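You operate a simulated robot arm through the tools that you are given. There is no shell and no other tool. Be economical: measure what you need, move in short steps, check, and stop when the job is done.

You are at the controls of a simulated two-armed robot. One attempt, no reset.

## Task
Pick up the filter from the top of the sample bench with one hand, pass it to the other hand and put it on the top of the sorting bench. Set down upright: filter.

It is judged by the outcome, as a careful person would: the job done as asked, and still so three seconds after it is handed in. It fails if anything else is knocked over, pushed out of place, dropped, spilled or broken.

## Robot
Two 7-joint arms with two-finger parallel grippers on one trunk, on a base that drives. Base frame: it is fixed to the floor where the robot stands at the start and does not move with it; the origin is under the middle of the robot, x ahead of it, y to its left, z up. Lengths are in cm, angles in degrees, forces in N, time in s.
The left shoulder is at the start at [3, 11.9, 96], the right one opposite. With the tool pointing down near the work surface each hand reaches from about 28 to 68 cm from the robot's upright axis, wherever it stands, measured 20 degrees to its own side. Places, roughly: top of the sorting bench [-240, -120, 90]. Payload 3.43 kg a hand.
The tool frame of a hand sits at the grasp point between the pads (the TCP): z along the fingers, y along the line on which they close. The tips reach 3 cm beyond it. The gripper opens to 9.4 cm. The fingers are 2.8 cm wide and 1 cm thick; the gripper's body (5 by 9.6 cm) begins 5.5 cm behind the TCP.
Orientation is that of the tool frame in the base frame, as a unit quaternion [x, y, z, w]. With the fingers straight down and closing along the base's y, the tool's x points along the base's -x, its y along +y and its z along -z.

## Interface
- The arms move only by the tool send_rows. It takes "left_increments", "right_increments" or both (then of equal length, played together; a hand with none holds still); each is a list that holds one entry, the list of rows, each a list of 7 numbers: the shift along the tool's x, y, z in cm, then the turn, a rotation vector about the tool's x, y, z in rad, then the gripper command, from -1 (shut) to 1 (fully open), values between in proportion. In form: [[[tx, ty, tz, rx, ry, rz, hand], ...]]. A call has 1 to 20 rows; each row is the pose to reach, as a shift and turn from the pose commanded when the call began, along the tool's axes at that moment. Rows are played at 5 a second. More than 5 cm and 8.6 degrees between two rows, or a gripper value outside its range, and nothing of the call is played. A pose out of reach is approached as far as the arm can. The call stops where the force on the tool passes 40 N (or 10 N more than at its start, if that is more) or the arm is blocked; 0.2 s more then pass. Each finger travels about 7.2 cm/s and halts on what it meets, pressing with about 30 N; the grip force reading is that of the motor and also rises with nothing between the fingers. The clock runs only during rows and for 0.2 s after the last one: add rows that repeat a pose to give the fingers time. The reply holds the time, the measured pose of the TCP, the force on the tool along the base axes, the opening and the grip force, in the units named above and with some noise, with the torque about the TCP (base axes, N m) and any sound that the robot's microphone picked up.
- Cameras (640 x 400 px; columns grow to the right, rows downward): "scene" is now at [4.19, -0.61, 166.12]; the picture's right is [0.11, -0.99, 0.00], its down [-0.75, -0.08, -0.66] and it looks along [0.66, 0.07, -0.75] (base axes); focal length 276 px, centre (320, 200). "left" rides on the left gripper at [7.6, -1.4, -10.2] in its tool frame; the picture's right is [0.18, 0.98, 0.00], its down [-0.75, 0.14, -0.64] and it looks along [-0.63, 0.12, 0.77] (tool axes); focal length 243 px, centre (320, 200). "right" rides on the right gripper at [7.6, 1.4, -10.2] in its tool frame; the picture's right is [-0.18, 0.98, 0.00], its down [-0.75, -0.14, -0.64] and it looks along [-0.63, -0.12, 0.77] (tool axes); focal length 243 px, centre (320, 200). There is no depth. A picture from a camera that has moved, and an enlarged one, comes with that camera's place and axes in the base frame and with its lens. The place of the scene camera against the robot may be out by one fixed shift of up to 2.5 cm in any direction.
- grab_frame(camera): a new picture of that camera. No time passes.
- move_column(by): slides the trunk up (or, below 0, down) by that many cm; the arms and the scene camera ride with it, the base frame stays. It gives what a move gives, with no picture.
- roll_base(legs): drives the robot by 1 to 6 legs, each [ahead, turn to the left] in cm and degrees, along the robot's own axes; the way and the turn of a leg run together, so that a leg with both is an arc; at most 150 cm and 180 degrees a leg. The arms and the cameras ride along, it lands a little off, and it stops where it bumps. It gives what a move gives.
- pan_tilt(pan, tilt): turns the head with the scene camera to pan (to the left, within 143 degrees either way) and tilt (down, from -29 to 69), counted from straight ahead of the robot. It gives what a move gives.
- close_up(camera, box): a new picture of the part [left, top, right, bottom] of that camera's present view, enlarged. No time passes.
- close_job(): hands the job in; it is judged then, once.

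Go step by step. Nothing tells you exact positions but the pictures and the camera data: compare them with the known pose of the tool, close in by small moves and look again before you grip or let go. The budget is 120 turns and 92 pictures, counting those below and the enlarged ones. Unless the task says otherwise, let go and move clear before handing in, and close with one line.

The tools are called after "Request:" by a JSON object that holds its "name" and its "arguments". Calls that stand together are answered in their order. send_rows: Moves the arms, as the interface text tells. Its arguments: {"type":"object","properties":{"left_increments":{"type":"array","items":{"type":"array","items":{"type":"array","items":{"type":"number"}}}},"right_increments":{"type":"array","items":{"type":"array","items":{"type":"array","items":{"type":"number"}}}}},"required":[]} The other tools are called the same way: move_column (by) slides the trunk up or down; roll_base (legs) drives the base; pan_tilt (pan, tilt) turns the head that bears the scene camera; grab_frame (camera) takes a picture; close_up (camera, box) takes an enlarged picture of a part of a camera's view; close_job () hands the job in.

At the start:

```text
t: 0.0
left_tool_pos: [46.25, 19.79, 110.79]
left_ee_rot: [-0.001, 1.0, 0.001, 0.0]
left_wrist_force: [-0.9, -0.5, 0.4]
left_wrist_torque: [-0.01, 0.02, -0.01]
left_width: 9.41
left_finger_force: 0.0
right_tool_pos: [39.05, -17.8, 104.88]
right_ee_rot: [0.0, 1.0, 0.0, 0.0]
right_wrist_force: [1.4, 0.1, -0.4]
right_wrist_torque: [-0.05, 0.0, 0.01]
right_width: 9.41
right_finger_force: 0.1
trunk travel left (down, up): [-22.5, 18.5]
robot x, y, heading: [0.28, -0.03, 0.0]
head pan, tilt: [6.5, 48.7]
```

scene: 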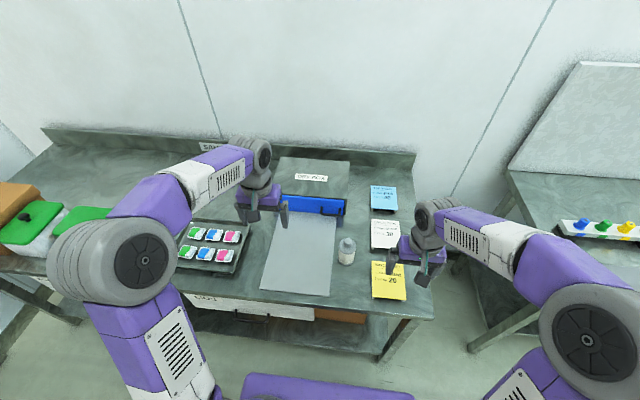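
right: 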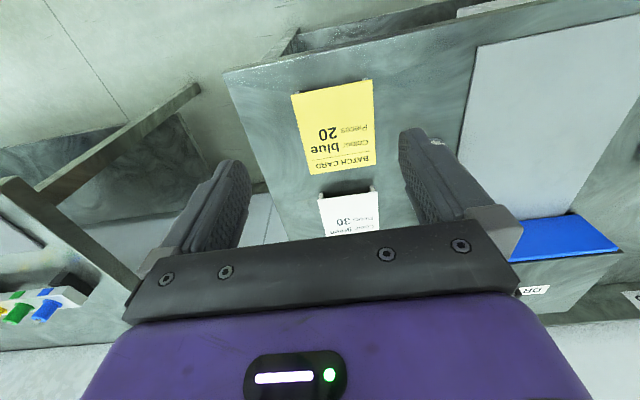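
left: 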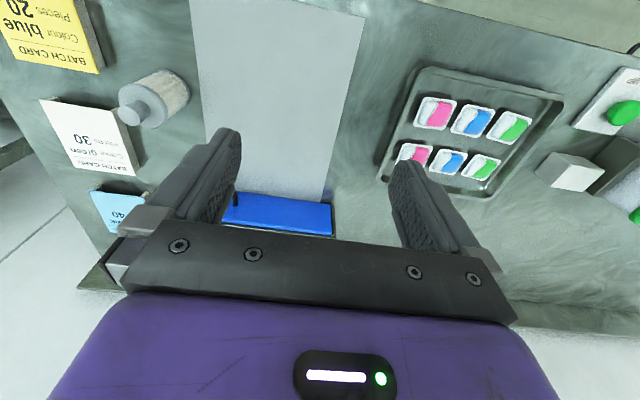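

I see a bench ahead with a tray of items, a clipboard and a small cylindrical thing that may be the filter. I'll zoom in to identify it.

Request:
{"name": "close_up", "arguments": {"camera": "scene", "box": [240, 140, 440, 310]}}

Request:
{"name": "close_up", "arguments": {"camera": "left", "box": [40, 30, 240, 160]}}

Request:
{"name": "close_up", "arguments": {"camera": "scene", "box": [0, 130, 250, 310]}}

```text
2.35 times, centred on (340, 225) of scene
camera zoom: at [4.19, -0.61, 166.12], right [0.11, -0.99, 0.0], down [-0.75, -0.08, -0.66], along [0.66, 0.07, -0.75], focal length 649 px, centre (273, 141)
```

zoom: 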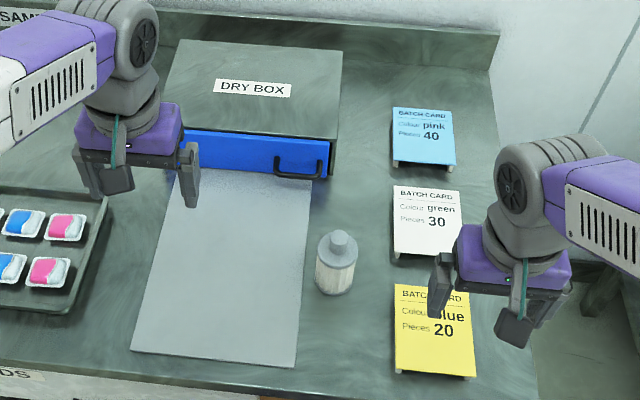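

```text
3.08 times, centred on (140, 95) of left
camera zoom: at [38.53, 18.28, 121.02], right [-0.18, 0.98, 0.0], down [0.75, 0.14, 0.64], along [0.63, 0.12, -0.77], focal length 746 px, centre (874, 523)
```

zoom: 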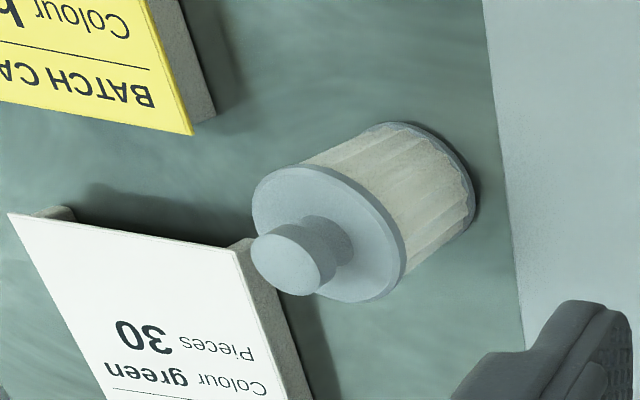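

```text
2.22 times, centred on (125, 220) of scene
camera zoom: at [4.19, -0.61, 166.12], right [0.11, -0.99, 0.0], down [-0.75, -0.08, -0.66], along [0.66, 0.07, -0.75], focal length 613 px, centre (753, 156)
```

zoom: 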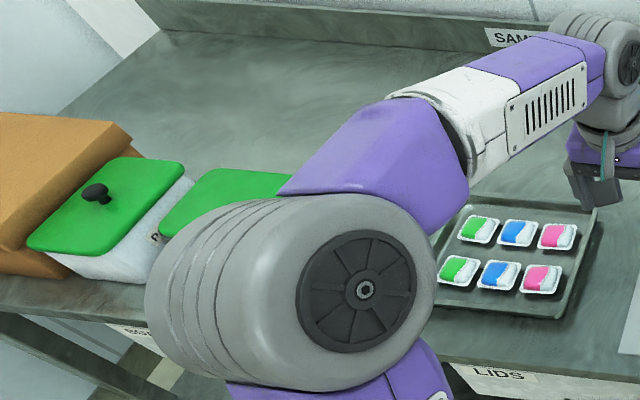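

The filter is the ribbed cylinder with a knob, near (54, -3.5). I'll look round at the sorting bench and the way to it.

Request:
{"name": "pan_tilt", "arguments": {"pan": -140, "tilt": 20}}

Request:
{"name": "grab_frame", "arguments": {"camera": "scene"}}

Request:
{"name": "pan_tilt", "arguments": {"pan": -75, "tilt": 35}}

Request:
{"name": "grab_frame", "arguments": {"camera": "scene"}}

Request:
{"name": "pan_tilt", "arguments": {"pan": 0, "tilt": 60}}

Request:
{"name": "grab_frame", "arguments": {"camera": "scene"}}

```text
t: 2.3
left_tool_pos: [46.22, 19.95, 110.77]
left_ee_rot: [0.0, 1.0, 0.0, -0.001]
left_wrist_force: [0.3, 0.9, 0.3]
left_wrist_torque: [-0.02, -0.02, -0.01]
left_width: 9.38
left_finger_force: 0.0
right_tool_pos: [39.17, -17.71, 104.96]
right_ee_rot: [0.0, 1.0, 0.0, -0.001]
right_wrist_force: [-0.3, 0.3, 0.5]
right_wrist_torque: [0.0, 0.02, 0.0]
right_width: 9.4
right_finger_force: 0.1
trunk travel left (down, up): [-22.5, 18.5]
robot x, y, heading: [0.28, 0.25, -0.0]
head pan, tilt: [-140.0, 20.0]
```

```text
85 pictures are left
camera scene: at [-10.71, -7.48, 170.5], right [-0.64, 0.77, 0.0], down [0.26, 0.22, -0.94], along [-0.72, -0.6, -0.34], focal length 276 px, centre (320, 200)
```

scene: 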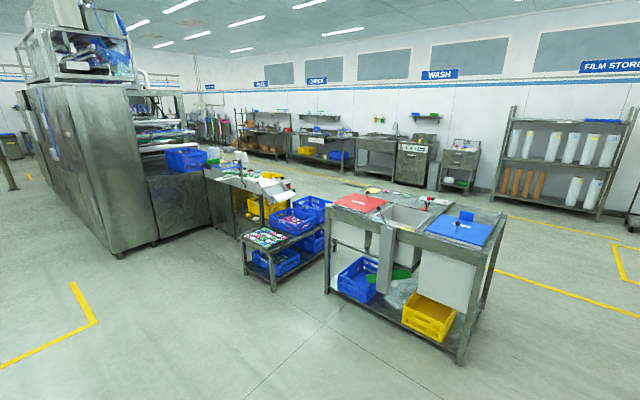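

```text
t: 3.7
left_tool_pos: [46.15, 19.75, 110.69]
left_ee_rot: [0.0, 1.0, 0.001, 0.0]
left_wrist_force: [-0.5, 0.0, -0.3]
left_wrist_torque: [0.0, 0.0, 0.02]
left_width: 9.39
left_finger_force: 0.1
right_tool_pos: [39.1, -17.76, 104.86]
right_ee_rot: [0.001, 1.0, 0.0, -0.001]
right_wrist_force: [0.2, 0.4, -0.6]
right_wrist_torque: [0.03, -0.05, 0.03]
right_width: 9.39
right_finger_force: 0.1
trunk travel left (down, up): [-22.5, 18.5]
robot x, y, heading: [-0.07, 0.16, 0.2]
head pan, tilt: [-75.0, 35.0]
```

```text
84 pictures are left
camera scene: at [-1.31, -10.0, 168.12], right [-0.97, -0.26, 0.0], down [-0.15, 0.55, -0.82], along [0.21, -0.79, -0.57], focal length 276 px, centre (320, 200)
```

scene: 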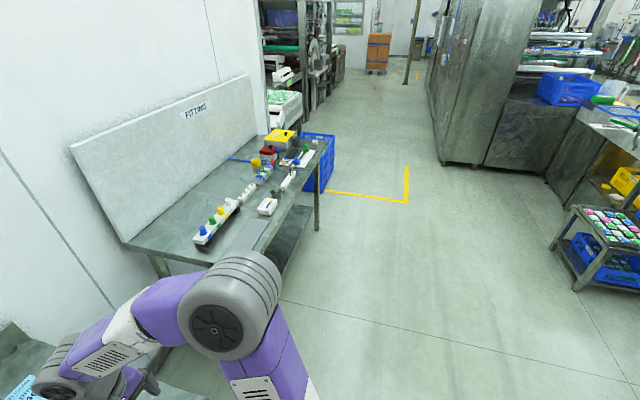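

```text
t: 5.1
left_tool_pos: [46.21, 19.82, 110.68]
left_ee_rot: [0.0, 1.0, -0.001, 0.0]
left_wrist_force: [0.5, 0.1, 0.4]
left_wrist_torque: [0.0, 0.0, 0.02]
left_width: 9.39
left_finger_force: 0.0
right_tool_pos: [39.14, -17.89, 104.71]
right_ee_rot: [0.0, 1.0, 0.0, 0.0]
right_wrist_force: [0.0, -0.1, 0.1]
right_wrist_torque: [0.0, 0.04, 0.01]
right_width: 9.39
right_finger_force: 0.1
trunk travel left (down, up): [-22.5, 18.5]
robot x, y, heading: [-0.02, 0.35, 0.1]
head pan, tilt: [0.0, 60.0]
```

```text
83 pictures are left
camera scene: at [3.09, -1.5, 164.69], right [0.0, -1.0, 0.0], down [-0.87, 0.0, -0.5], along [0.5, 0.0, -0.87], focal length 276 px, centre (320, 200)
```

scene: 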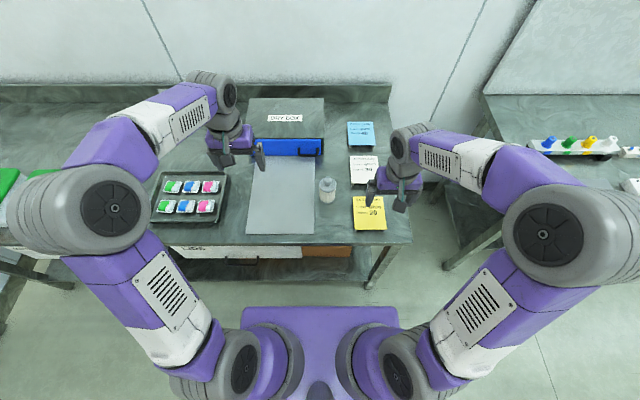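

Request:
{"name": "pan_tilt", "arguments": {"pan": -143, "tilt": 20}}

Request:
{"name": "close_up", "arguments": {"camera": "scene", "box": [180, 150, 500, 350]}}

Request:
{"name": "close_up", "arguments": {"camera": "scene", "box": [290, 160, 490, 285]}}

```text
t: 7.4
left_tool_pos: [46.23, 19.9, 110.83]
left_ee_rot: [-0.001, 1.0, 0.001, 0.0]
left_wrist_force: [-0.2, 0.1, -0.5]
left_wrist_torque: [0.0, -0.02, -0.02]
left_width: 9.39
left_finger_force: 0.1
right_tool_pos: [39.1, -17.85, 104.88]
right_ee_rot: [0.0, 1.0, 0.0, 0.0]
right_wrist_force: [-0.3, -0.3, -0.3]
right_wrist_torque: [0.0, 0.0, -0.01]
right_width: 9.39
right_finger_force: 0.0
trunk travel left (down, up): [-22.5, 18.5]
robot x, y, heading: [-0.03, 0.14, -0.0]
head pan, tilt: [-143.0, 20.0]
```

```text
2.00 times, centred on (340, 250) of scene
camera zoom: at [-11.01, -7.1, 170.5], right [-0.6, 0.8, 0.0], down [0.27, 0.21, -0.94], along [-0.75, -0.57, -0.34], focal length 552 px, centre (280, 100)
```

zoom: 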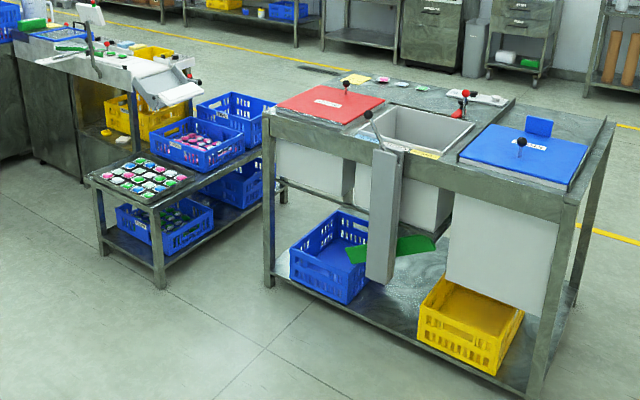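

```text
3.20 times, centred on (390, 222) of scene
camera zoom: at [-11.01, -7.1, 170.5], right [-0.6, 0.8, 0.0], down [0.27, 0.21, -0.94], along [-0.75, -0.57, -0.34], focal length 882 px, centre (96, 128)
```

zoom: 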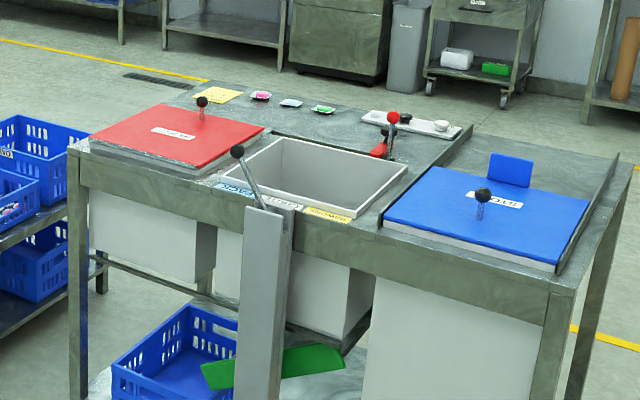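

The sorting bench is behind me: bins in front, a free strip along its far side (around x -209..-250). First I turn the right hand by 90° and hover it above the filter to measure it.

Request:
{"name": "send_rows", "arguments": {"right_increments": [[[-1.1, 1.0, 0, 0, 0, -0.131, 1], [-2.2, 2.0, 0, 0, 0, -0.262, 1], [-3.3, 3.0, 0, 0, 0, -0.393, 1], [-4.4, 4.0, 0, 0, 0, -0.524, 1], [-5.5, 5.0, 0, 0, 0, -0.654, 1], [-6.6, 6.0, 0, 0, 0, -0.785, 1], [-7.7, 7.0, 0, 0, 0, -0.916, 1], [-8.8, 8.0, 0, 0, 0, -1.047, 1], [-9.9, 9.0, 0, 0, 0, -1.178, 1], [-11, 10, 0, 0, 0, -1.309, 1], [-12.5, 11.3, 0, 0, 0, -1.44, 1], [-14, 12.5, 0, 0, 0, -1.571, 1], [-14, 12.5, 0, 0, 0, -1.571, 1]]]}}

Request:
{"name": "grab_frame", "arguments": {"camera": "right"}}

Request:
{"name": "pan_tilt", "arguments": {"pan": 0, "tilt": 50}}

Request:
{"name": "grab_frame", "arguments": {"camera": "scene"}}

```text
t: 10.2
left_tool_pos: [46.14, 19.82, 110.8]
left_ee_rot: [0.0, 1.0, 0.0, 0.0]
left_wrist_force: [-0.7, 0.4, -0.7]
left_wrist_torque: [0.01, 0.02, 0.01]
left_width: 9.38
left_finger_force: 0.0
right_tool_pos: [52.92, -5.52, 104.86]
right_ee_rot: [0.708, -0.707, 0.0, 0.0]
right_wrist_force: [-0.5, -0.5, -0.3]
right_wrist_torque: [-0.02, -0.03, 0.02]
right_width: 9.4
right_finger_force: 0.1
trunk travel left (down, up): [-22.5, 18.5]
robot x, y, heading: [0.3, -0.05, 0.2]
head pan, tilt: [-143.0, 20.0]
```

```text
80 pictures are left
camera right: at [51.67, -13.1, 115.19], right [-0.98, 0.18, 0.0], down [0.14, 0.75, 0.64], along [0.12, 0.63, -0.77], focal length 243 px, centre (320, 200)
```

right: 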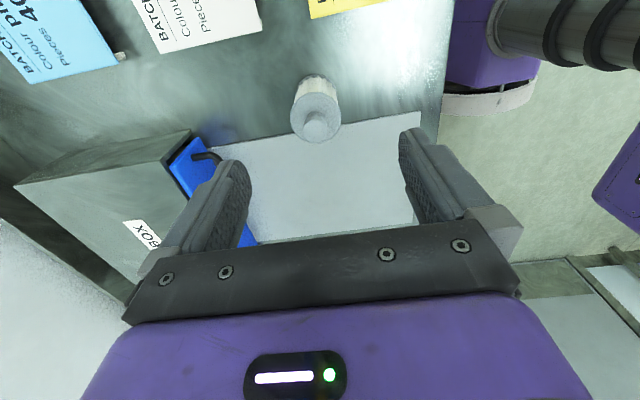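

```text
t: 12.4
left_tool_pos: [46.2, 19.92, 110.71]
left_ee_rot: [0.0, 1.0, 0.0, 0.0]
left_wrist_force: [0.2, -1.0, 0.0]
left_wrist_torque: [0.0, 0.0, 0.04]
left_width: 9.39
left_finger_force: 0.0
right_tool_pos: [53.0, -5.37, 104.9]
right_ee_rot: [-0.707, 0.707, 0.0, 0.001]
right_wrist_force: [-1.1, 0.5, 0.0]
right_wrist_torque: [0.02, 0.02, 0.02]
right_width: 9.41
right_finger_force: 0.1
trunk travel left (down, up): [-22.5, 18.5]
robot x, y, heading: [-0.21, 0.27, 0.0]
head pan, tilt: [0.0, 50.0]
```

```text
79 pictures are left
camera scene: at [4.12, -1.5, 165.95], right [0.0, -1.0, 0.0], down [-0.77, 0.0, -0.64], along [0.64, 0.0, -0.77], focal length 276 px, centre (320, 200)
```

scene: 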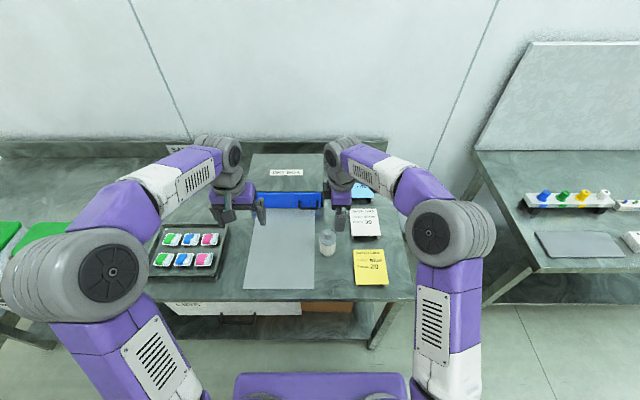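

Triangulated: the knob's top is at about (54.0, -3.1, 90.9). I'll zoom in for its dimensions.

Request:
{"name": "close_up", "arguments": {"camera": "right", "box": [260, 50, 370, 160]}}

Request:
{"name": "close_up", "arguments": {"camera": "scene", "box": [280, 190, 400, 290]}}

```text
3.64 times, centred on (315, 105) of right
camera zoom: at [51.68, -13.1, 115.17], right [-0.98, 0.18, 0.0], down [0.14, 0.75, 0.64], along [0.12, 0.63, -0.77], focal length 882 px, centre (338, 546)
```

zoom: 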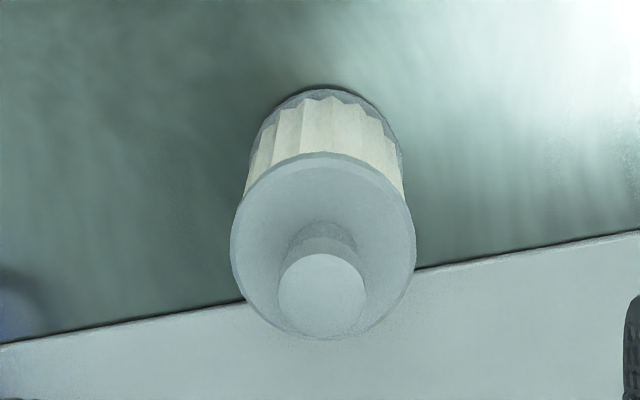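

```text
4.00 times, centred on (340, 240) of scene
camera zoom: at [4.12, -1.5, 165.95], right [0.0, -1.0, 0.0], down [-0.77, 0.0, -0.64], along [0.64, 0.0, -0.77], focal length 1103 px, centre (240, 40)
```

zoom: 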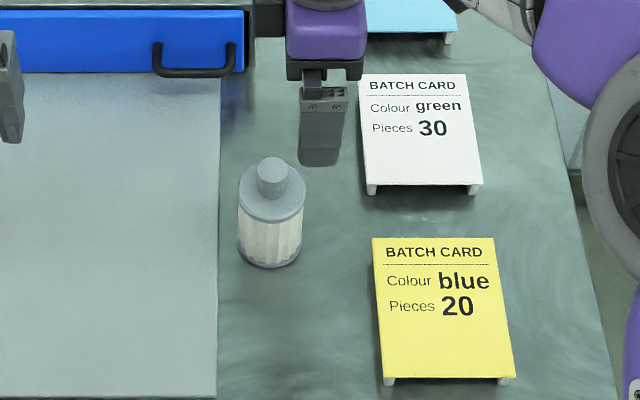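

Filter: centre about (54.0, -2.8), base z ≈ 80.5, plate z ≈ 88 (Ø5.9), knob Ø2.5 up to 91.2. Next I bring the right hand over it, fingertips still above the knob.

Request:
{"name": "send_rows", "arguments": {"right_increments": [[[-1.3, -0.5, 0, 0, 0, 0, 1], [-2.55, -1.05, 0, 0, 0, 0, 1], [-2.55, -1.05, 3, 0, 0, 0, 1], [-2.55, -1.05, 6, 0, 0, 0, 1], [-2.55, -1.05, 8.9, 0, 0, 0, 1], [-2.55, -1.05, 8.9, 0, 0, 0, 1]]]}}

Request:
{"name": "grab_frame", "arguments": {"camera": "right"}}

Request:
{"name": "close_up", "arguments": {"camera": "scene", "box": [280, 190, 400, 290]}}

Request:
{"name": "grab_frame", "arguments": {"camera": "left"}}

```text
t: 13.8
left_tool_pos: [46.31, 19.99, 110.75]
left_ee_rot: [0.0, 1.0, 0.0, 0.0]
left_wrist_force: [1.3, -1.4, 0.2]
left_wrist_torque: [0.01, 0.0, 0.0]
left_width: 9.39
left_finger_force: 0.1
right_tool_pos: [54.03, -2.79, 96.07]
right_ee_rot: [-0.707, 0.707, -0.001, 0.0]
right_wrist_force: [0.7, -0.2, -0.6]
right_wrist_torque: [-0.02, 0.04, -0.01]
right_width: 9.42
right_finger_force: 0.1
trunk travel left (down, up): [-22.5, 18.5]
robot x, y, heading: [0.15, -0.17, 0.1]
head pan, tilt: [0.0, 50.0]
```

```text
76 pictures are left
camera right: at [52.76, -10.4, 106.3], right [-0.98, 0.18, 0.0], down [0.14, 0.75, 0.64], along [0.12, 0.63, -0.77], focal length 243 px, centre (320, 200)
```

right: 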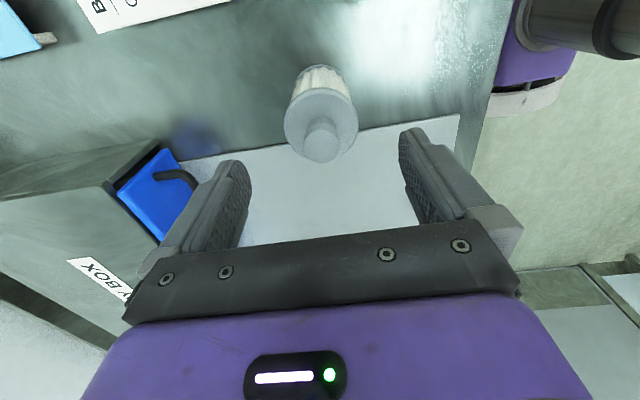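

```text
4.00 times, centred on (340, 240) of scene
camera zoom: at [4.09, -1.49, 165.95], right [0.0, -1.0, 0.0], down [-0.77, 0.0, -0.64], along [0.64, 0.0, -0.77], focal length 1103 px, centre (240, 40)
```

zoom: 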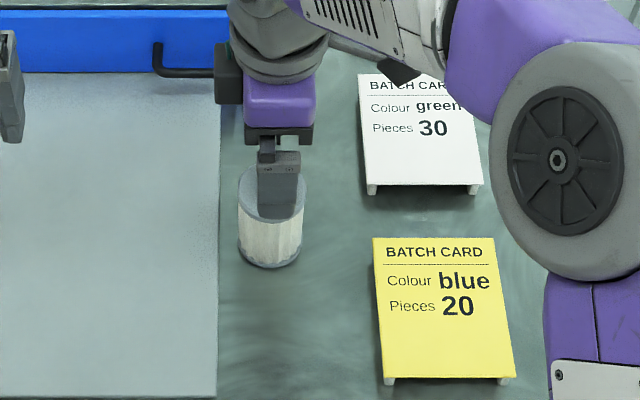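

```text
74 pictures are left
camera left: at [38.51, 18.28, 121.03], right [-0.18, 0.98, 0.0], down [0.75, 0.14, 0.64], along [0.63, 0.12, -0.77], focal length 243 px, centre (320, 200)
```

left: 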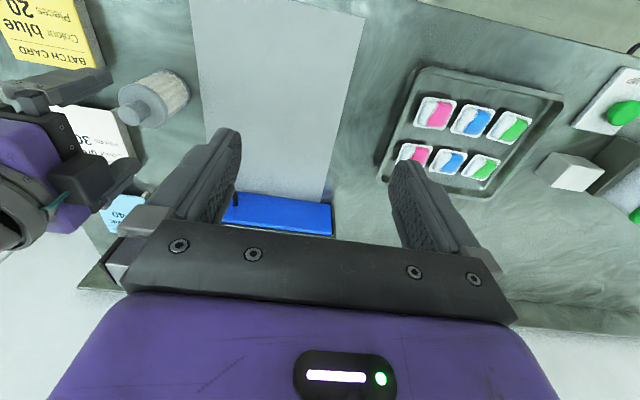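

The fingertips straddle the knob; I descend 4.4 cm with a 0.15 cm trim and close.

Request:
{"name": "send_rows", "arguments": {"right_increments": [[[-0.1, -0.12, 1.5, 0, 0, 0, 1], [-0.15, -0.12, 3, 0, 0, 0, 1], [-0.15, -0.12, 4.4, 0, 0, 0, 1], [-0.15, -0.12, 4.4, 0, 0, 0, 1], [-0.15, -0.12, 4.4, 0, 0, 0, 0.3], [-0.15, -0.12, 4.4, 0, 0, 0, -0.2], [-0.15, -0.12, 4.4, 0, 0, 0, -1], [-0.15, -0.12, 4.4, 0, 0, 0, -1], [-0.15, -0.12, 4.4, 0, 0, 0, -1], [-0.15, -0.12, 4.4, 0, 0, 0, -1]]]}}

Request:
{"name": "grab_frame", "arguments": {"camera": "right"}}

```text
t: 16.1
left_tool_pos: [46.11, 19.77, 110.75]
left_ee_rot: [0.001, 1.0, 0.0, 0.001]
left_wrist_force: [-0.1, 1.2, -0.4]
left_wrist_torque: [-0.01, -0.02, -0.01]
left_width: 9.38
left_finger_force: 0.1
right_tool_pos: [54.18, -2.74, 91.68]
right_ee_rot: [-0.706, 0.708, -0.001, 0.0]
right_wrist_force: [0.9, 0.7, 7.3]
right_wrist_torque: [0.01, -0.05, -0.02]
right_width: 2.4
right_finger_force: 30.0
trunk travel left (down, up): [-22.5, 18.5]
robot x, y, heading: [0.38, -0.08, -0.2]
head pan, tilt: [0.0, 50.0]
```

```text
73 pictures are left
camera right: at [52.86, -10.37, 101.93], right [-0.98, 0.18, 0.0], down [0.14, 0.75, 0.64], along [0.12, 0.63, -0.77], focal length 243 px, centre (320, 200)
```

right: 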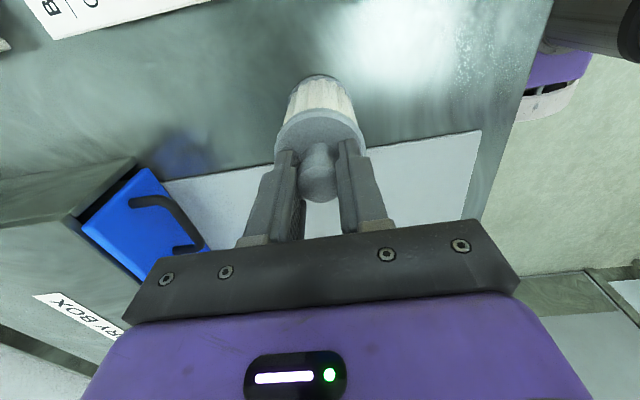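

The knob is gripped (2.4 cm). I lift it straight up.

Request:
{"name": "send_rows", "arguments": {"right_increments": [[[0, 0, -1, 0, 0, 0, -1], [0, 0, -3, 0, 0, 0, -1], [0, 0, -6, 0, 0, 0, -1], [0, 0, -10, 0, 0, 0, -1], [0, 0, -14, 0, 0, 0, -1], [0, 0, -16, 0, 0, 0, -1], [0, 0, -16, 0, 0, 0, -1]]]}}

Request:
{"name": "grab_frame", "arguments": {"camera": "right"}}

Request:
{"name": "grab_frame", "arguments": {"camera": "scene"}}

```text
t: 17.6
left_tool_pos: [46.28, 19.88, 110.77]
left_ee_rot: [0.0, 1.0, 0.0, 0.001]
left_wrist_force: [-0.4, 0.3, 0.6]
left_wrist_torque: [0.0, 0.02, -0.01]
left_width: 9.39
left_finger_force: 0.0
right_tool_pos: [54.21, -2.63, 107.46]
right_ee_rot: [-0.707, 0.707, 0.001, 0.001]
right_wrist_force: [-0.1, 0.3, -0.9]
right_wrist_torque: [0.01, 0.0, -0.03]
right_width: 2.45
right_finger_force: 30.0
trunk travel left (down, up): [-22.5, 18.5]
robot x, y, heading: [0.07, -0.17, 0.1]
head pan, tilt: [0.0, 50.0]
```

```text
72 pictures are left
camera right: at [52.85, -10.31, 117.86], right [-0.98, 0.18, 0.0], down [0.14, 0.75, 0.64], along [0.12, 0.63, -0.77], focal length 243 px, centre (320, 200)
```

right: 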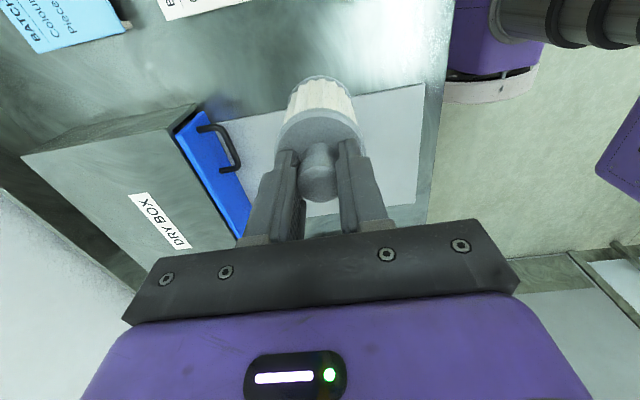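

```text
71 pictures are left
camera scene: at [4.14, -1.49, 165.94], right [0.0, -1.0, 0.0], down [-0.77, 0.0, -0.64], along [0.64, 0.0, -0.77], focal length 276 px, centre (320, 200)
```

scene: 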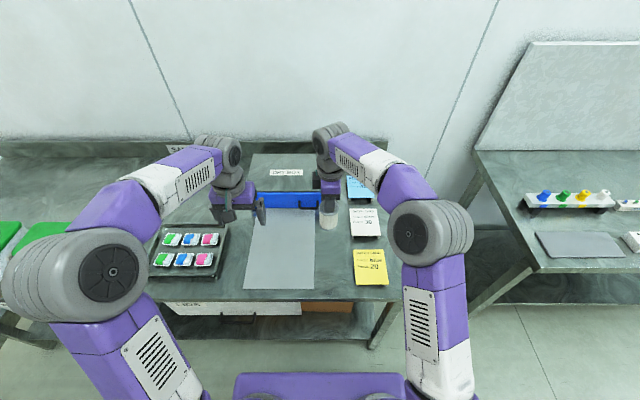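

Lifted cleanly. Now the left hand turns to point diagonally down at 45° (camera underneath), and moves to a stand-off 14 cm short of the filter's body.

Request:
{"name": "send_rows", "arguments": {"left_increments": [[[0, 0, 0, 0.034, -0.083, 0.083, 1], [0, 0, 0, 0.068, -0.165, 0.165, 1], [0, 0, 0, 0.103, -0.248, 0.248, 1], [0, 0, 0, 0.137, -0.331, 0.331, 1], [0, 0, 0, 0.171, -0.413, 0.413, 1], [0, 0, 0, 0.205, -0.496, 0.496, 1], [0, 0, 0, 0.24, -0.579, 0.579, 1], [0, 0, 0, 0.274, -0.661, 0.661, 1], [0, 0, 0, 0.308, -0.744, 0.744, 1], [-0.2, -4, 0.1, 0.308, -0.744, 0.744, 1], [-0.5, -8, 0.3, 0.308, -0.744, 0.744, 1], [-0.8, -12, 0.5, 0.308, -0.744, 0.744, 1], [-1.0, -15.5, 0.6, 0.308, -0.744, 0.744, 1], [-1.0, -15.5, 0.6, 0.308, -0.744, 0.744, 1]]]}}

Request:
{"name": "grab_frame", "arguments": {"camera": "left"}}

Request:
{"name": "grab_frame", "arguments": {"camera": "scene"}}

Request:
{"name": "grab_frame", "arguments": {"camera": "right"}}

```text
t: 20.6
left_tool_pos: [47.45, 4.32, 110.02]
left_ee_rot: [0.353, 0.854, -0.146, 0.354]
left_wrist_force: [-0.8, 0.5, 0.1]
left_wrist_torque: [0.0, -0.01, 0.03]
left_width: 9.42
left_finger_force: 0.1
right_tool_pos: [54.14, -2.53, 107.63]
right_ee_rot: [0.707, -0.707, 0.001, 0.0]
right_wrist_force: [0.2, -0.2, -1.4]
right_wrist_torque: [-0.02, 0.0, 0.02]
right_width: 2.41
right_finger_force: 29.8
trunk travel left (down, up): [-22.5, 18.5]
robot x, y, heading: [-0.1, 0.13, 0.2]
head pan, tilt: [0.0, 50.0]
```

```text
70 pictures are left
camera left: at [37.41, 12.15, 111.99], right [0.6, 0.79, -0.13], down [0.16, 0.04, 0.99], along [0.78, -0.62, -0.1], focal length 243 px, centre (320, 200)
```

left: 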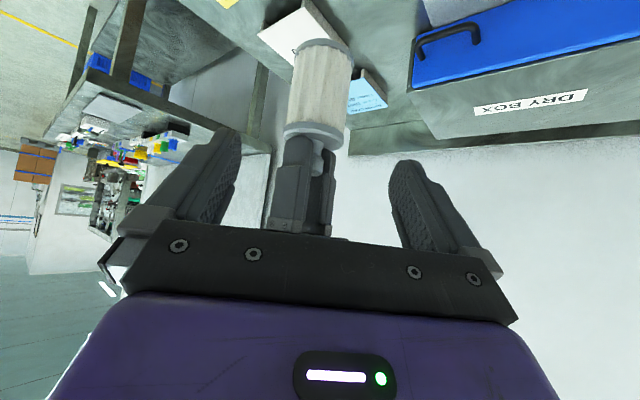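

```text
69 pictures are left
camera scene: at [4.1, -1.43, 165.95], right [0.0, -1.0, 0.0], down [-0.77, 0.0, -0.64], along [0.64, 0.0, -0.77], focal length 276 px, centre (320, 200)
```

scene: 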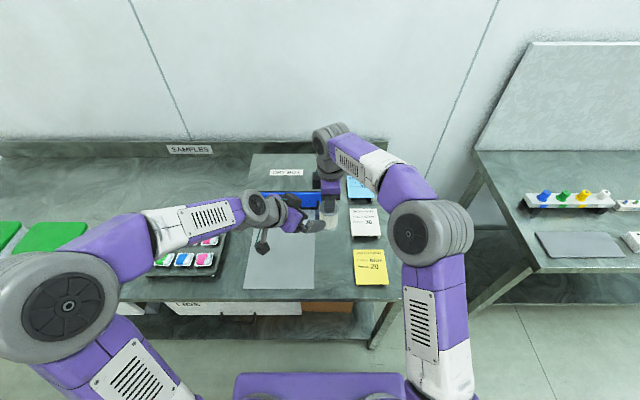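

```text
68 pictures are left
camera right: at [52.83, -10.27, 117.83], right [-0.98, 0.18, 0.0], down [0.14, 0.75, 0.64], along [0.12, 0.63, -0.77], focal length 243 px, centre (320, 200)
```

right: 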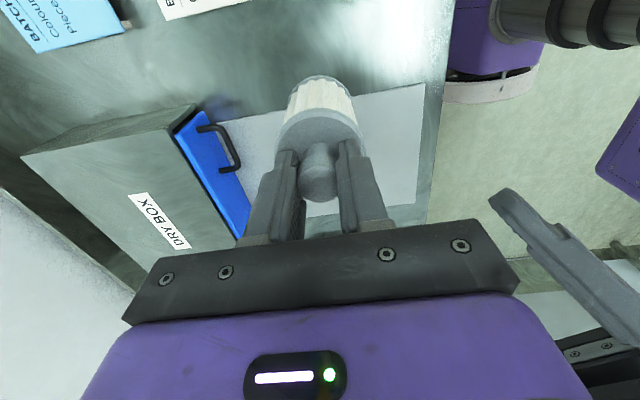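

The filter is centred between the left fingers. I flatten the left tool to 40° for palm clearance from the right fingers and approach to 6 cm short.

Request:
{"name": "send_rows", "arguments": {"left_increments": [[[0.7, -0.1, 2.0, 0, -0.05, 0, 1], [1.2, -0.16, 4.3, 0, -0.087, 0, 1], [1.33, -0.16, 6.6, 0, -0.087, 0, 1], [1.33, -0.16, 6.6, 0, -0.087, 0, 1]]]}}

Request:
{"name": "grab_frame", "arguments": {"camera": "left"}}

Request:
{"name": "grab_frame", "arguments": {"camera": "right"}}

Request:
{"name": "close_up", "arguments": {"camera": "scene", "box": [220, 130, 400, 280]}}

```text
t: 21.6
left_tool_pos: [49.91, 1.65, 104.52]
left_ee_rot: [0.347, 0.837, -0.161, 0.391]
left_wrist_force: [-0.3, -0.5, 1.1]
left_wrist_torque: [0.02, -0.05, -0.01]
left_width: 9.41
left_finger_force: 0.1
right_tool_pos: [54.18, -2.68, 107.64]
right_ee_rot: [-0.707, 0.707, 0.0, 0.001]
right_wrist_force: [0.2, 0.7, -0.1]
right_wrist_torque: [-0.02, 0.03, -0.05]
right_width: 2.43
right_finger_force: 29.9
trunk travel left (down, up): [-22.5, 18.5]
robot x, y, heading: [-0.35, 0.25, 0.2]
head pan, tilt: [0.0, 50.0]
```

```text
67 pictures are left
camera left: at [39.74, 9.53, 105.32], right [0.61, 0.78, -0.14], down [0.09, 0.1, 0.99], along [0.79, -0.62, -0.01], focal length 243 px, centre (320, 200)
```

left: 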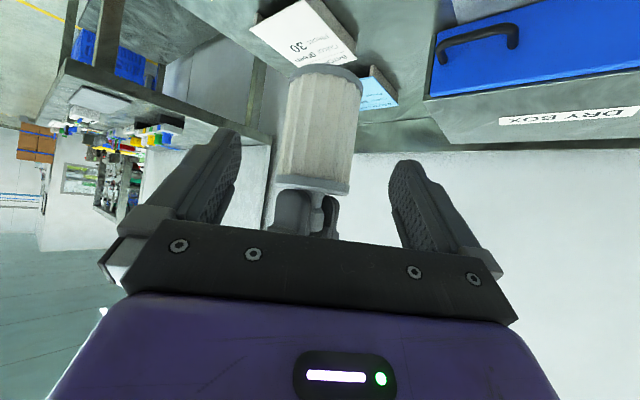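

```text
66 pictures are left
camera right: at [52.81, -10.29, 117.84], right [-0.98, 0.18, 0.0], down [0.14, 0.75, 0.64], along [0.12, 0.63, -0.77], focal length 243 px, centre (320, 200)
```

right: 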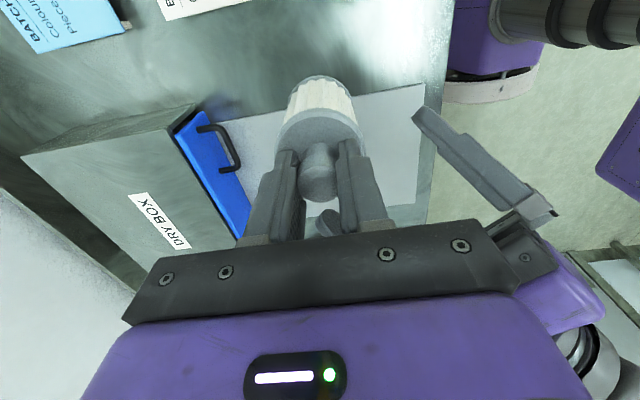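

```text
2.67 times, centred on (310, 205) of scene
camera zoom: at [4.07, -1.46, 165.95], right [0.0, -1.0, 0.0], down [-0.77, 0.0, -0.64], along [0.64, 0.0, -0.77], focal length 735 px, centre (347, 187)
```

zoom: 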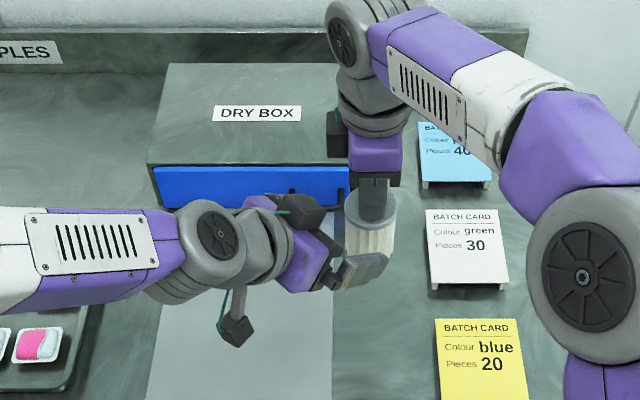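

Clear so far. I advance in two smaller steps, checking the clearance between the left palm and right fingers.

Request:
{"name": "send_rows", "arguments": {"left_increments": [[[0, 0, 1.5, 0, 0, 0, 1], [0, 0, 3, 0, 0, 0, 1], [0, 0, 3, 0, 0, 0, 1]]]}}

Request:
{"name": "grab_frame", "arguments": {"camera": "right"}}

Request:
{"name": "grab_frame", "arguments": {"camera": "left"}}

Request:
{"name": "close_up", "arguments": {"camera": "scene", "box": [260, 150, 380, 250]}}

```text
t: 22.4
left_tool_pos: [51.44, -0.0, 102.45]
left_ee_rot: [0.348, 0.837, -0.162, 0.391]
left_wrist_force: [0.2, 0.2, 0.2]
left_wrist_torque: [0.02, 0.0, -0.02]
left_width: 9.4
left_finger_force: 0.1
right_tool_pos: [54.17, -2.72, 107.64]
right_ee_rot: [-0.707, 0.707, 0.0, -0.001]
right_wrist_force: [-0.2, -0.2, -0.6]
right_wrist_torque: [0.06, 0.05, -0.01]
right_width: 2.42
right_finger_force: 30.1
trunk travel left (down, up): [-22.5, 18.5]
robot x, y, heading: [0.25, -0.19, 0.0]
head pan, tilt: [0.0, 50.0]
```

```text
64 pictures are left
camera right: at [52.83, -10.31, 117.83], right [-0.98, 0.18, 0.0], down [0.14, 0.75, 0.64], along [0.12, 0.63, -0.77], focal length 243 px, centre (320, 200)
```

right: 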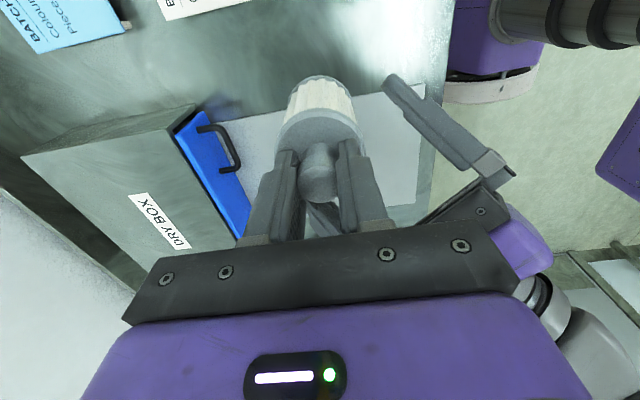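

```text
63 pictures are left
camera left: at [41.24, 7.9, 103.38], right [0.61, 0.78, -0.14], down [0.09, 0.1, 0.99], along [0.79, -0.62, -0.01], focal length 243 px, centre (320, 200)
```

left: 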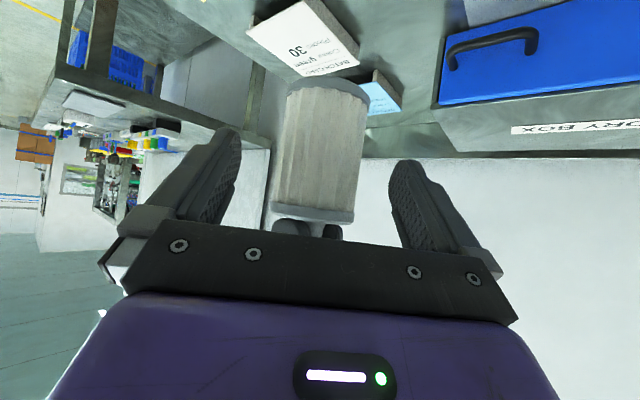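

```text
4.00 times, centred on (320, 200) of scene
camera zoom: at [4.11, -1.48, 165.95], right [0.0, -1.0, 0.0], down [-0.77, 0.0, -0.64], along [0.64, 0.0, -0.77], focal length 1103 px, centre (320, 200)
```

zoom: 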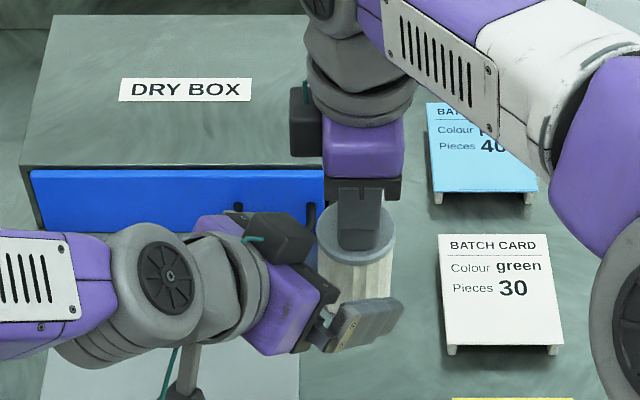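

Clearance is adequate by calculation (palm ~1.5 cm, boxes ~3 cm). I advance the final 3 cm and look before closing.

Request:
{"name": "send_rows", "arguments": {"left_increments": [[[0, 0, 1.0, 0, 0, 0, 1], [0, 0, 2, 0, 0, 0, 1], [0, 0, 3, 0, 0, 0, 1], [0, 0, 3, 0, 0, 0, 1]]]}}

Request:
{"name": "grab_frame", "arguments": {"camera": "right"}}

Request:
{"name": "grab_frame", "arguments": {"camera": "left"}}

```text
t: 23.4
left_tool_pos: [53.02, -1.69, 100.47]
left_ee_rot: [0.347, 0.837, -0.162, 0.391]
left_wrist_force: [0.4, 0.3, 1.0]
left_wrist_torque: [0.02, -0.04, 0.01]
left_width: 9.4
left_finger_force: 0.2
right_tool_pos: [54.34, -2.6, 107.52]
right_ee_rot: [0.707, -0.707, -0.001, 0.001]
right_wrist_force: [-1.1, 0.3, -0.2]
right_wrist_torque: [-0.02, 0.03, -0.02]
right_width: 2.44
right_finger_force: 30.1
trunk travel left (down, up): [-22.5, 18.5]
robot x, y, heading: [-0.27, 0.13, -0.3]
head pan, tilt: [0.0, 50.0]
```

```text
61 pictures are left
camera right: at [52.83, -10.31, 117.83], right [-0.98, 0.18, 0.0], down [0.14, 0.75, 0.64], along [0.12, 0.63, -0.77], focal length 243 px, centre (320, 200)
```

right: 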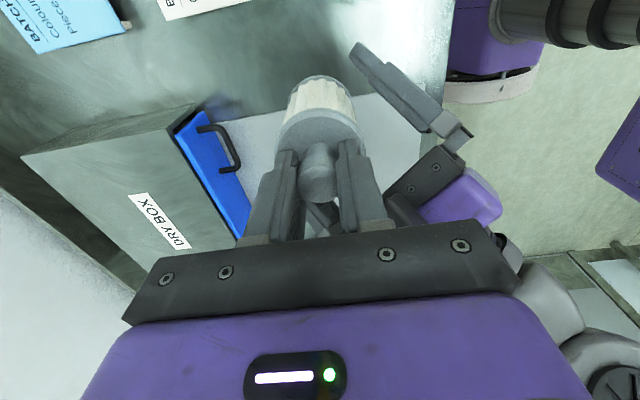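

```text
60 pictures are left
camera left: at [42.94, 6.19, 101.37], right [0.61, 0.78, -0.14], down [0.09, 0.1, 0.99], along [0.79, -0.62, -0.01], focal length 243 px, centre (320, 200)
```

left: 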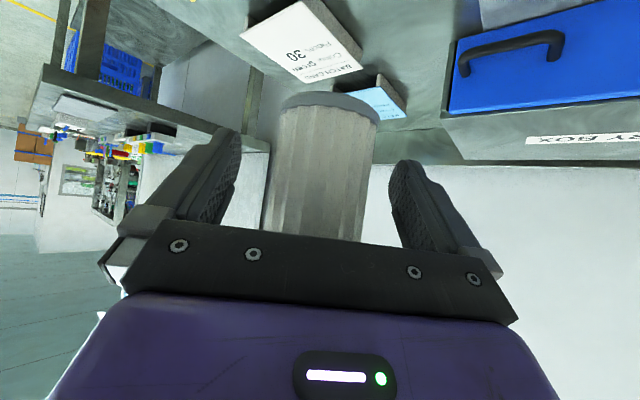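

The filter's body sits centred between the left fingers. Closing the left hand now.

Request:
{"name": "send_rows", "arguments": {"left_increments": [[[0, 0, 0, 0, 0, 0, 0.6], [0, 0, 0, 0, 0, 0, 0.4], [0, 0, 0, 0, 0, 0, 0.2], [0, 0, 0, 0, 0, 0, -0.2], [0, 0, 0, 0, 0, 0, -1], [0, 0, 0, 0, 0, 0, -1], [0, 0, 0, 0, 0, 0, -1]]]}}

Request:
{"name": "grab_frame", "arguments": {"camera": "right"}}

Request:
{"name": "grab_frame", "arguments": {"camera": "left"}}

```text
t: 25.1
left_tool_pos: [53.07, -1.58, 100.62]
left_ee_rot: [0.347, 0.838, -0.161, 0.39]
left_wrist_force: [9.6, 4.8, -2.5]
left_wrist_torque: [-0.03, 0.41, 0.17]
left_width: 5.91
left_finger_force: 30.1
right_tool_pos: [54.16, -2.69, 107.5]
right_ee_rot: [0.708, -0.707, 0.0, 0.0]
right_wrist_force: [-9.3, -4.6, 1.5]
right_wrist_torque: [-0.28, 0.25, 0.0]
right_width: 2.46
right_finger_force: 30.1
trunk travel left (down, up): [-22.5, 18.5]
robot x, y, heading: [0.01, 0.07, 0.1]
head pan, tilt: [0.0, 50.0]
```

```text
59 pictures are left
camera right: at [52.83, -10.35, 117.82], right [-0.98, 0.18, 0.0], down [0.14, 0.75, 0.64], along [0.12, 0.63, -0.77], focal length 243 px, centre (320, 200)
```

right: 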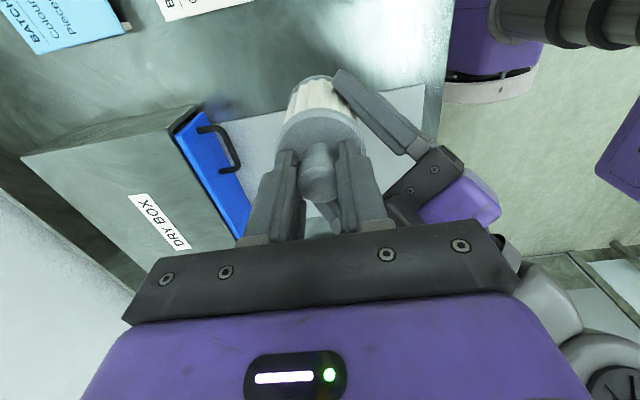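

```text
58 pictures are left
camera left: at [42.98, 6.23, 101.37], right [0.61, 0.78, -0.14], down [0.09, 0.1, 0.99], along [0.79, -0.62, -0.01], focal length 243 px, centre (320, 200)
```

left: 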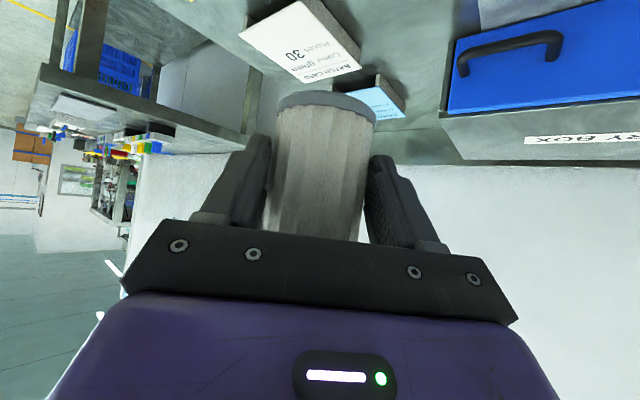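

Held by both (5.9 cm), with about 10 N of side load between hands. I ease the left hand 0.15 cm sideways to relieve it before letting go.

Request:
{"name": "send_rows", "arguments": {"left_increments": [[[0, 0.07, 0, 0, 0, 0, -1], [0, 0.15, 0, 0, 0, 0, -1], [0, 0.15, 0, 0, 0, 0, -1]]]}}

```text
t: 25.9
left_tool_pos: [53.13, -1.68, 100.6]
left_ee_rot: [0.347, 0.838, -0.161, 0.39]
left_wrist_force: [9.3, 3.9, -2.9]
left_wrist_torque: [0.01, 0.4, 0.17]
left_width: 5.92
left_finger_force: 30.8
right_tool_pos: [54.14, -2.61, 107.45]
right_ee_rot: [0.707, -0.707, -0.001, -0.001]
right_wrist_force: [-9.2, -4.1, 2.0]
right_wrist_torque: [-0.27, 0.27, 0.0]
right_width: 2.42
right_finger_force: 29.4
trunk travel left (down, up): [-22.5, 18.5]
robot x, y, heading: [-0.1, 0.12, -0.1]
head pan, tilt: [0.0, 50.0]
```

The load is just friction in the grip. I open the right hand only partly (to ~4.7 cm, so it won't hit the left palm) and raise it straight up.

Request:
{"name": "send_rows", "arguments": {"right_increments": [[[0, 0, 0, 0, 0, 0, -0.3], [0, 0, 0, 0, 0, 0, 0], [0, 0, 0, 0, 0, 0, 0], [0, 0, -1, 0, 0, 0, 0], [0, 0, -3, 0, 0, 0, 0], [0, 0, -6, 0, 0, 0, 0], [0, 0, -10, 0, 0, 0, 0], [0, 0, -13, 0, 0, 0, 0], [0, 0, -13, 0, 0, 0, 0]]]}}

Request:
{"name": "grab_frame", "arguments": {"camera": "right"}}

Request:
{"name": "grab_frame", "arguments": {"camera": "scene"}}

Request:
{"name": "grab_frame", "arguments": {"camera": "left"}}

```text
t: 27.9
left_tool_pos: [52.97, -1.63, 100.51]
left_ee_rot: [0.346, 0.838, -0.162, 0.391]
left_wrist_force: [-0.2, -0.4, -0.2]
left_wrist_torque: [0.02, -0.02, 0.01]
left_width: 5.93
left_finger_force: 30.3
right_tool_pos: [54.29, -2.5, 120.63]
right_ee_rot: [0.708, -0.707, -0.001, -0.001]
right_wrist_force: [-0.2, -0.4, -0.2]
right_wrist_torque: [-0.02, 0.0, 0.02]
right_width: 4.71
right_finger_force: 0.0
trunk travel left (down, up): [-22.5, 18.5]
robot x, y, heading: [-0.16, -0.09, 0.1]
head pan, tilt: [0.0, 50.0]
```

```text
57 pictures are left
camera right: at [52.94, -10.21, 130.95], right [-0.98, 0.18, 0.0], down [0.14, 0.75, 0.64], along [0.12, 0.63, -0.77], focal length 243 px, centre (320, 200)
```

right: 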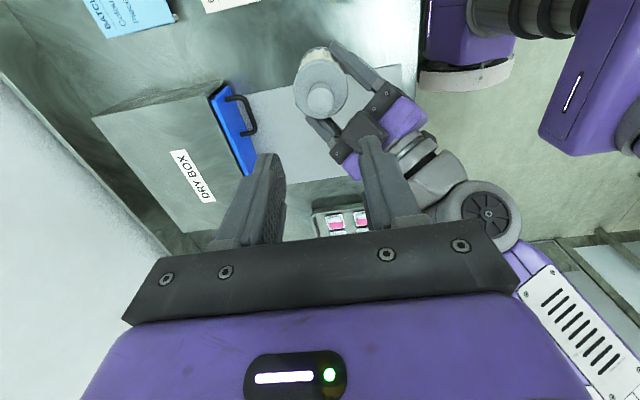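

```text
56 pictures are left
camera scene: at [4.12, -1.52, 165.94], right [0.0, -1.0, 0.0], down [-0.77, 0.0, -0.64], along [0.64, 0.0, -0.77], focal length 276 px, centre (320, 200)
```

scene: 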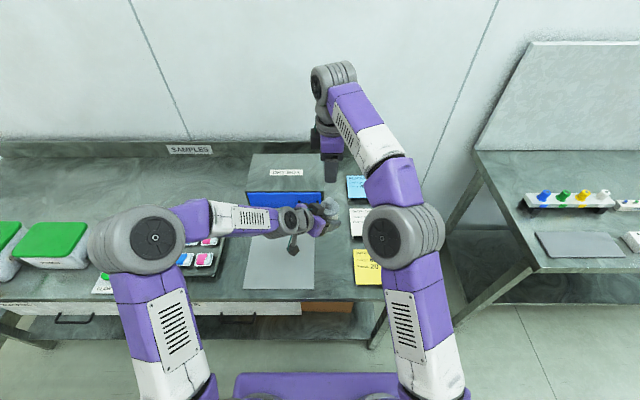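

```text
55 pictures are left
camera left: at [42.98, 6.26, 101.41], right [0.61, 0.78, -0.14], down [0.09, 0.1, 0.99], along [0.79, -0.62, -0.01], focal length 243 px, centre (320, 200)
```

left: 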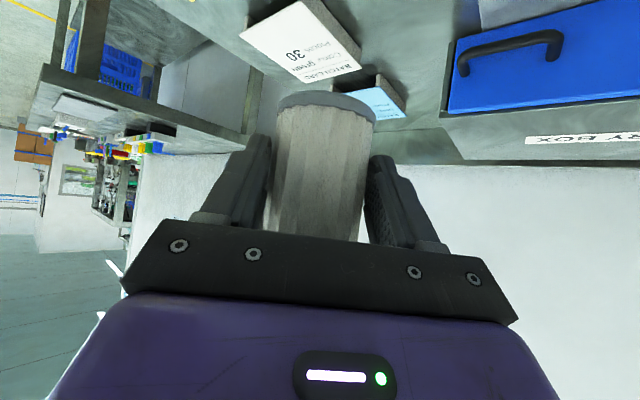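

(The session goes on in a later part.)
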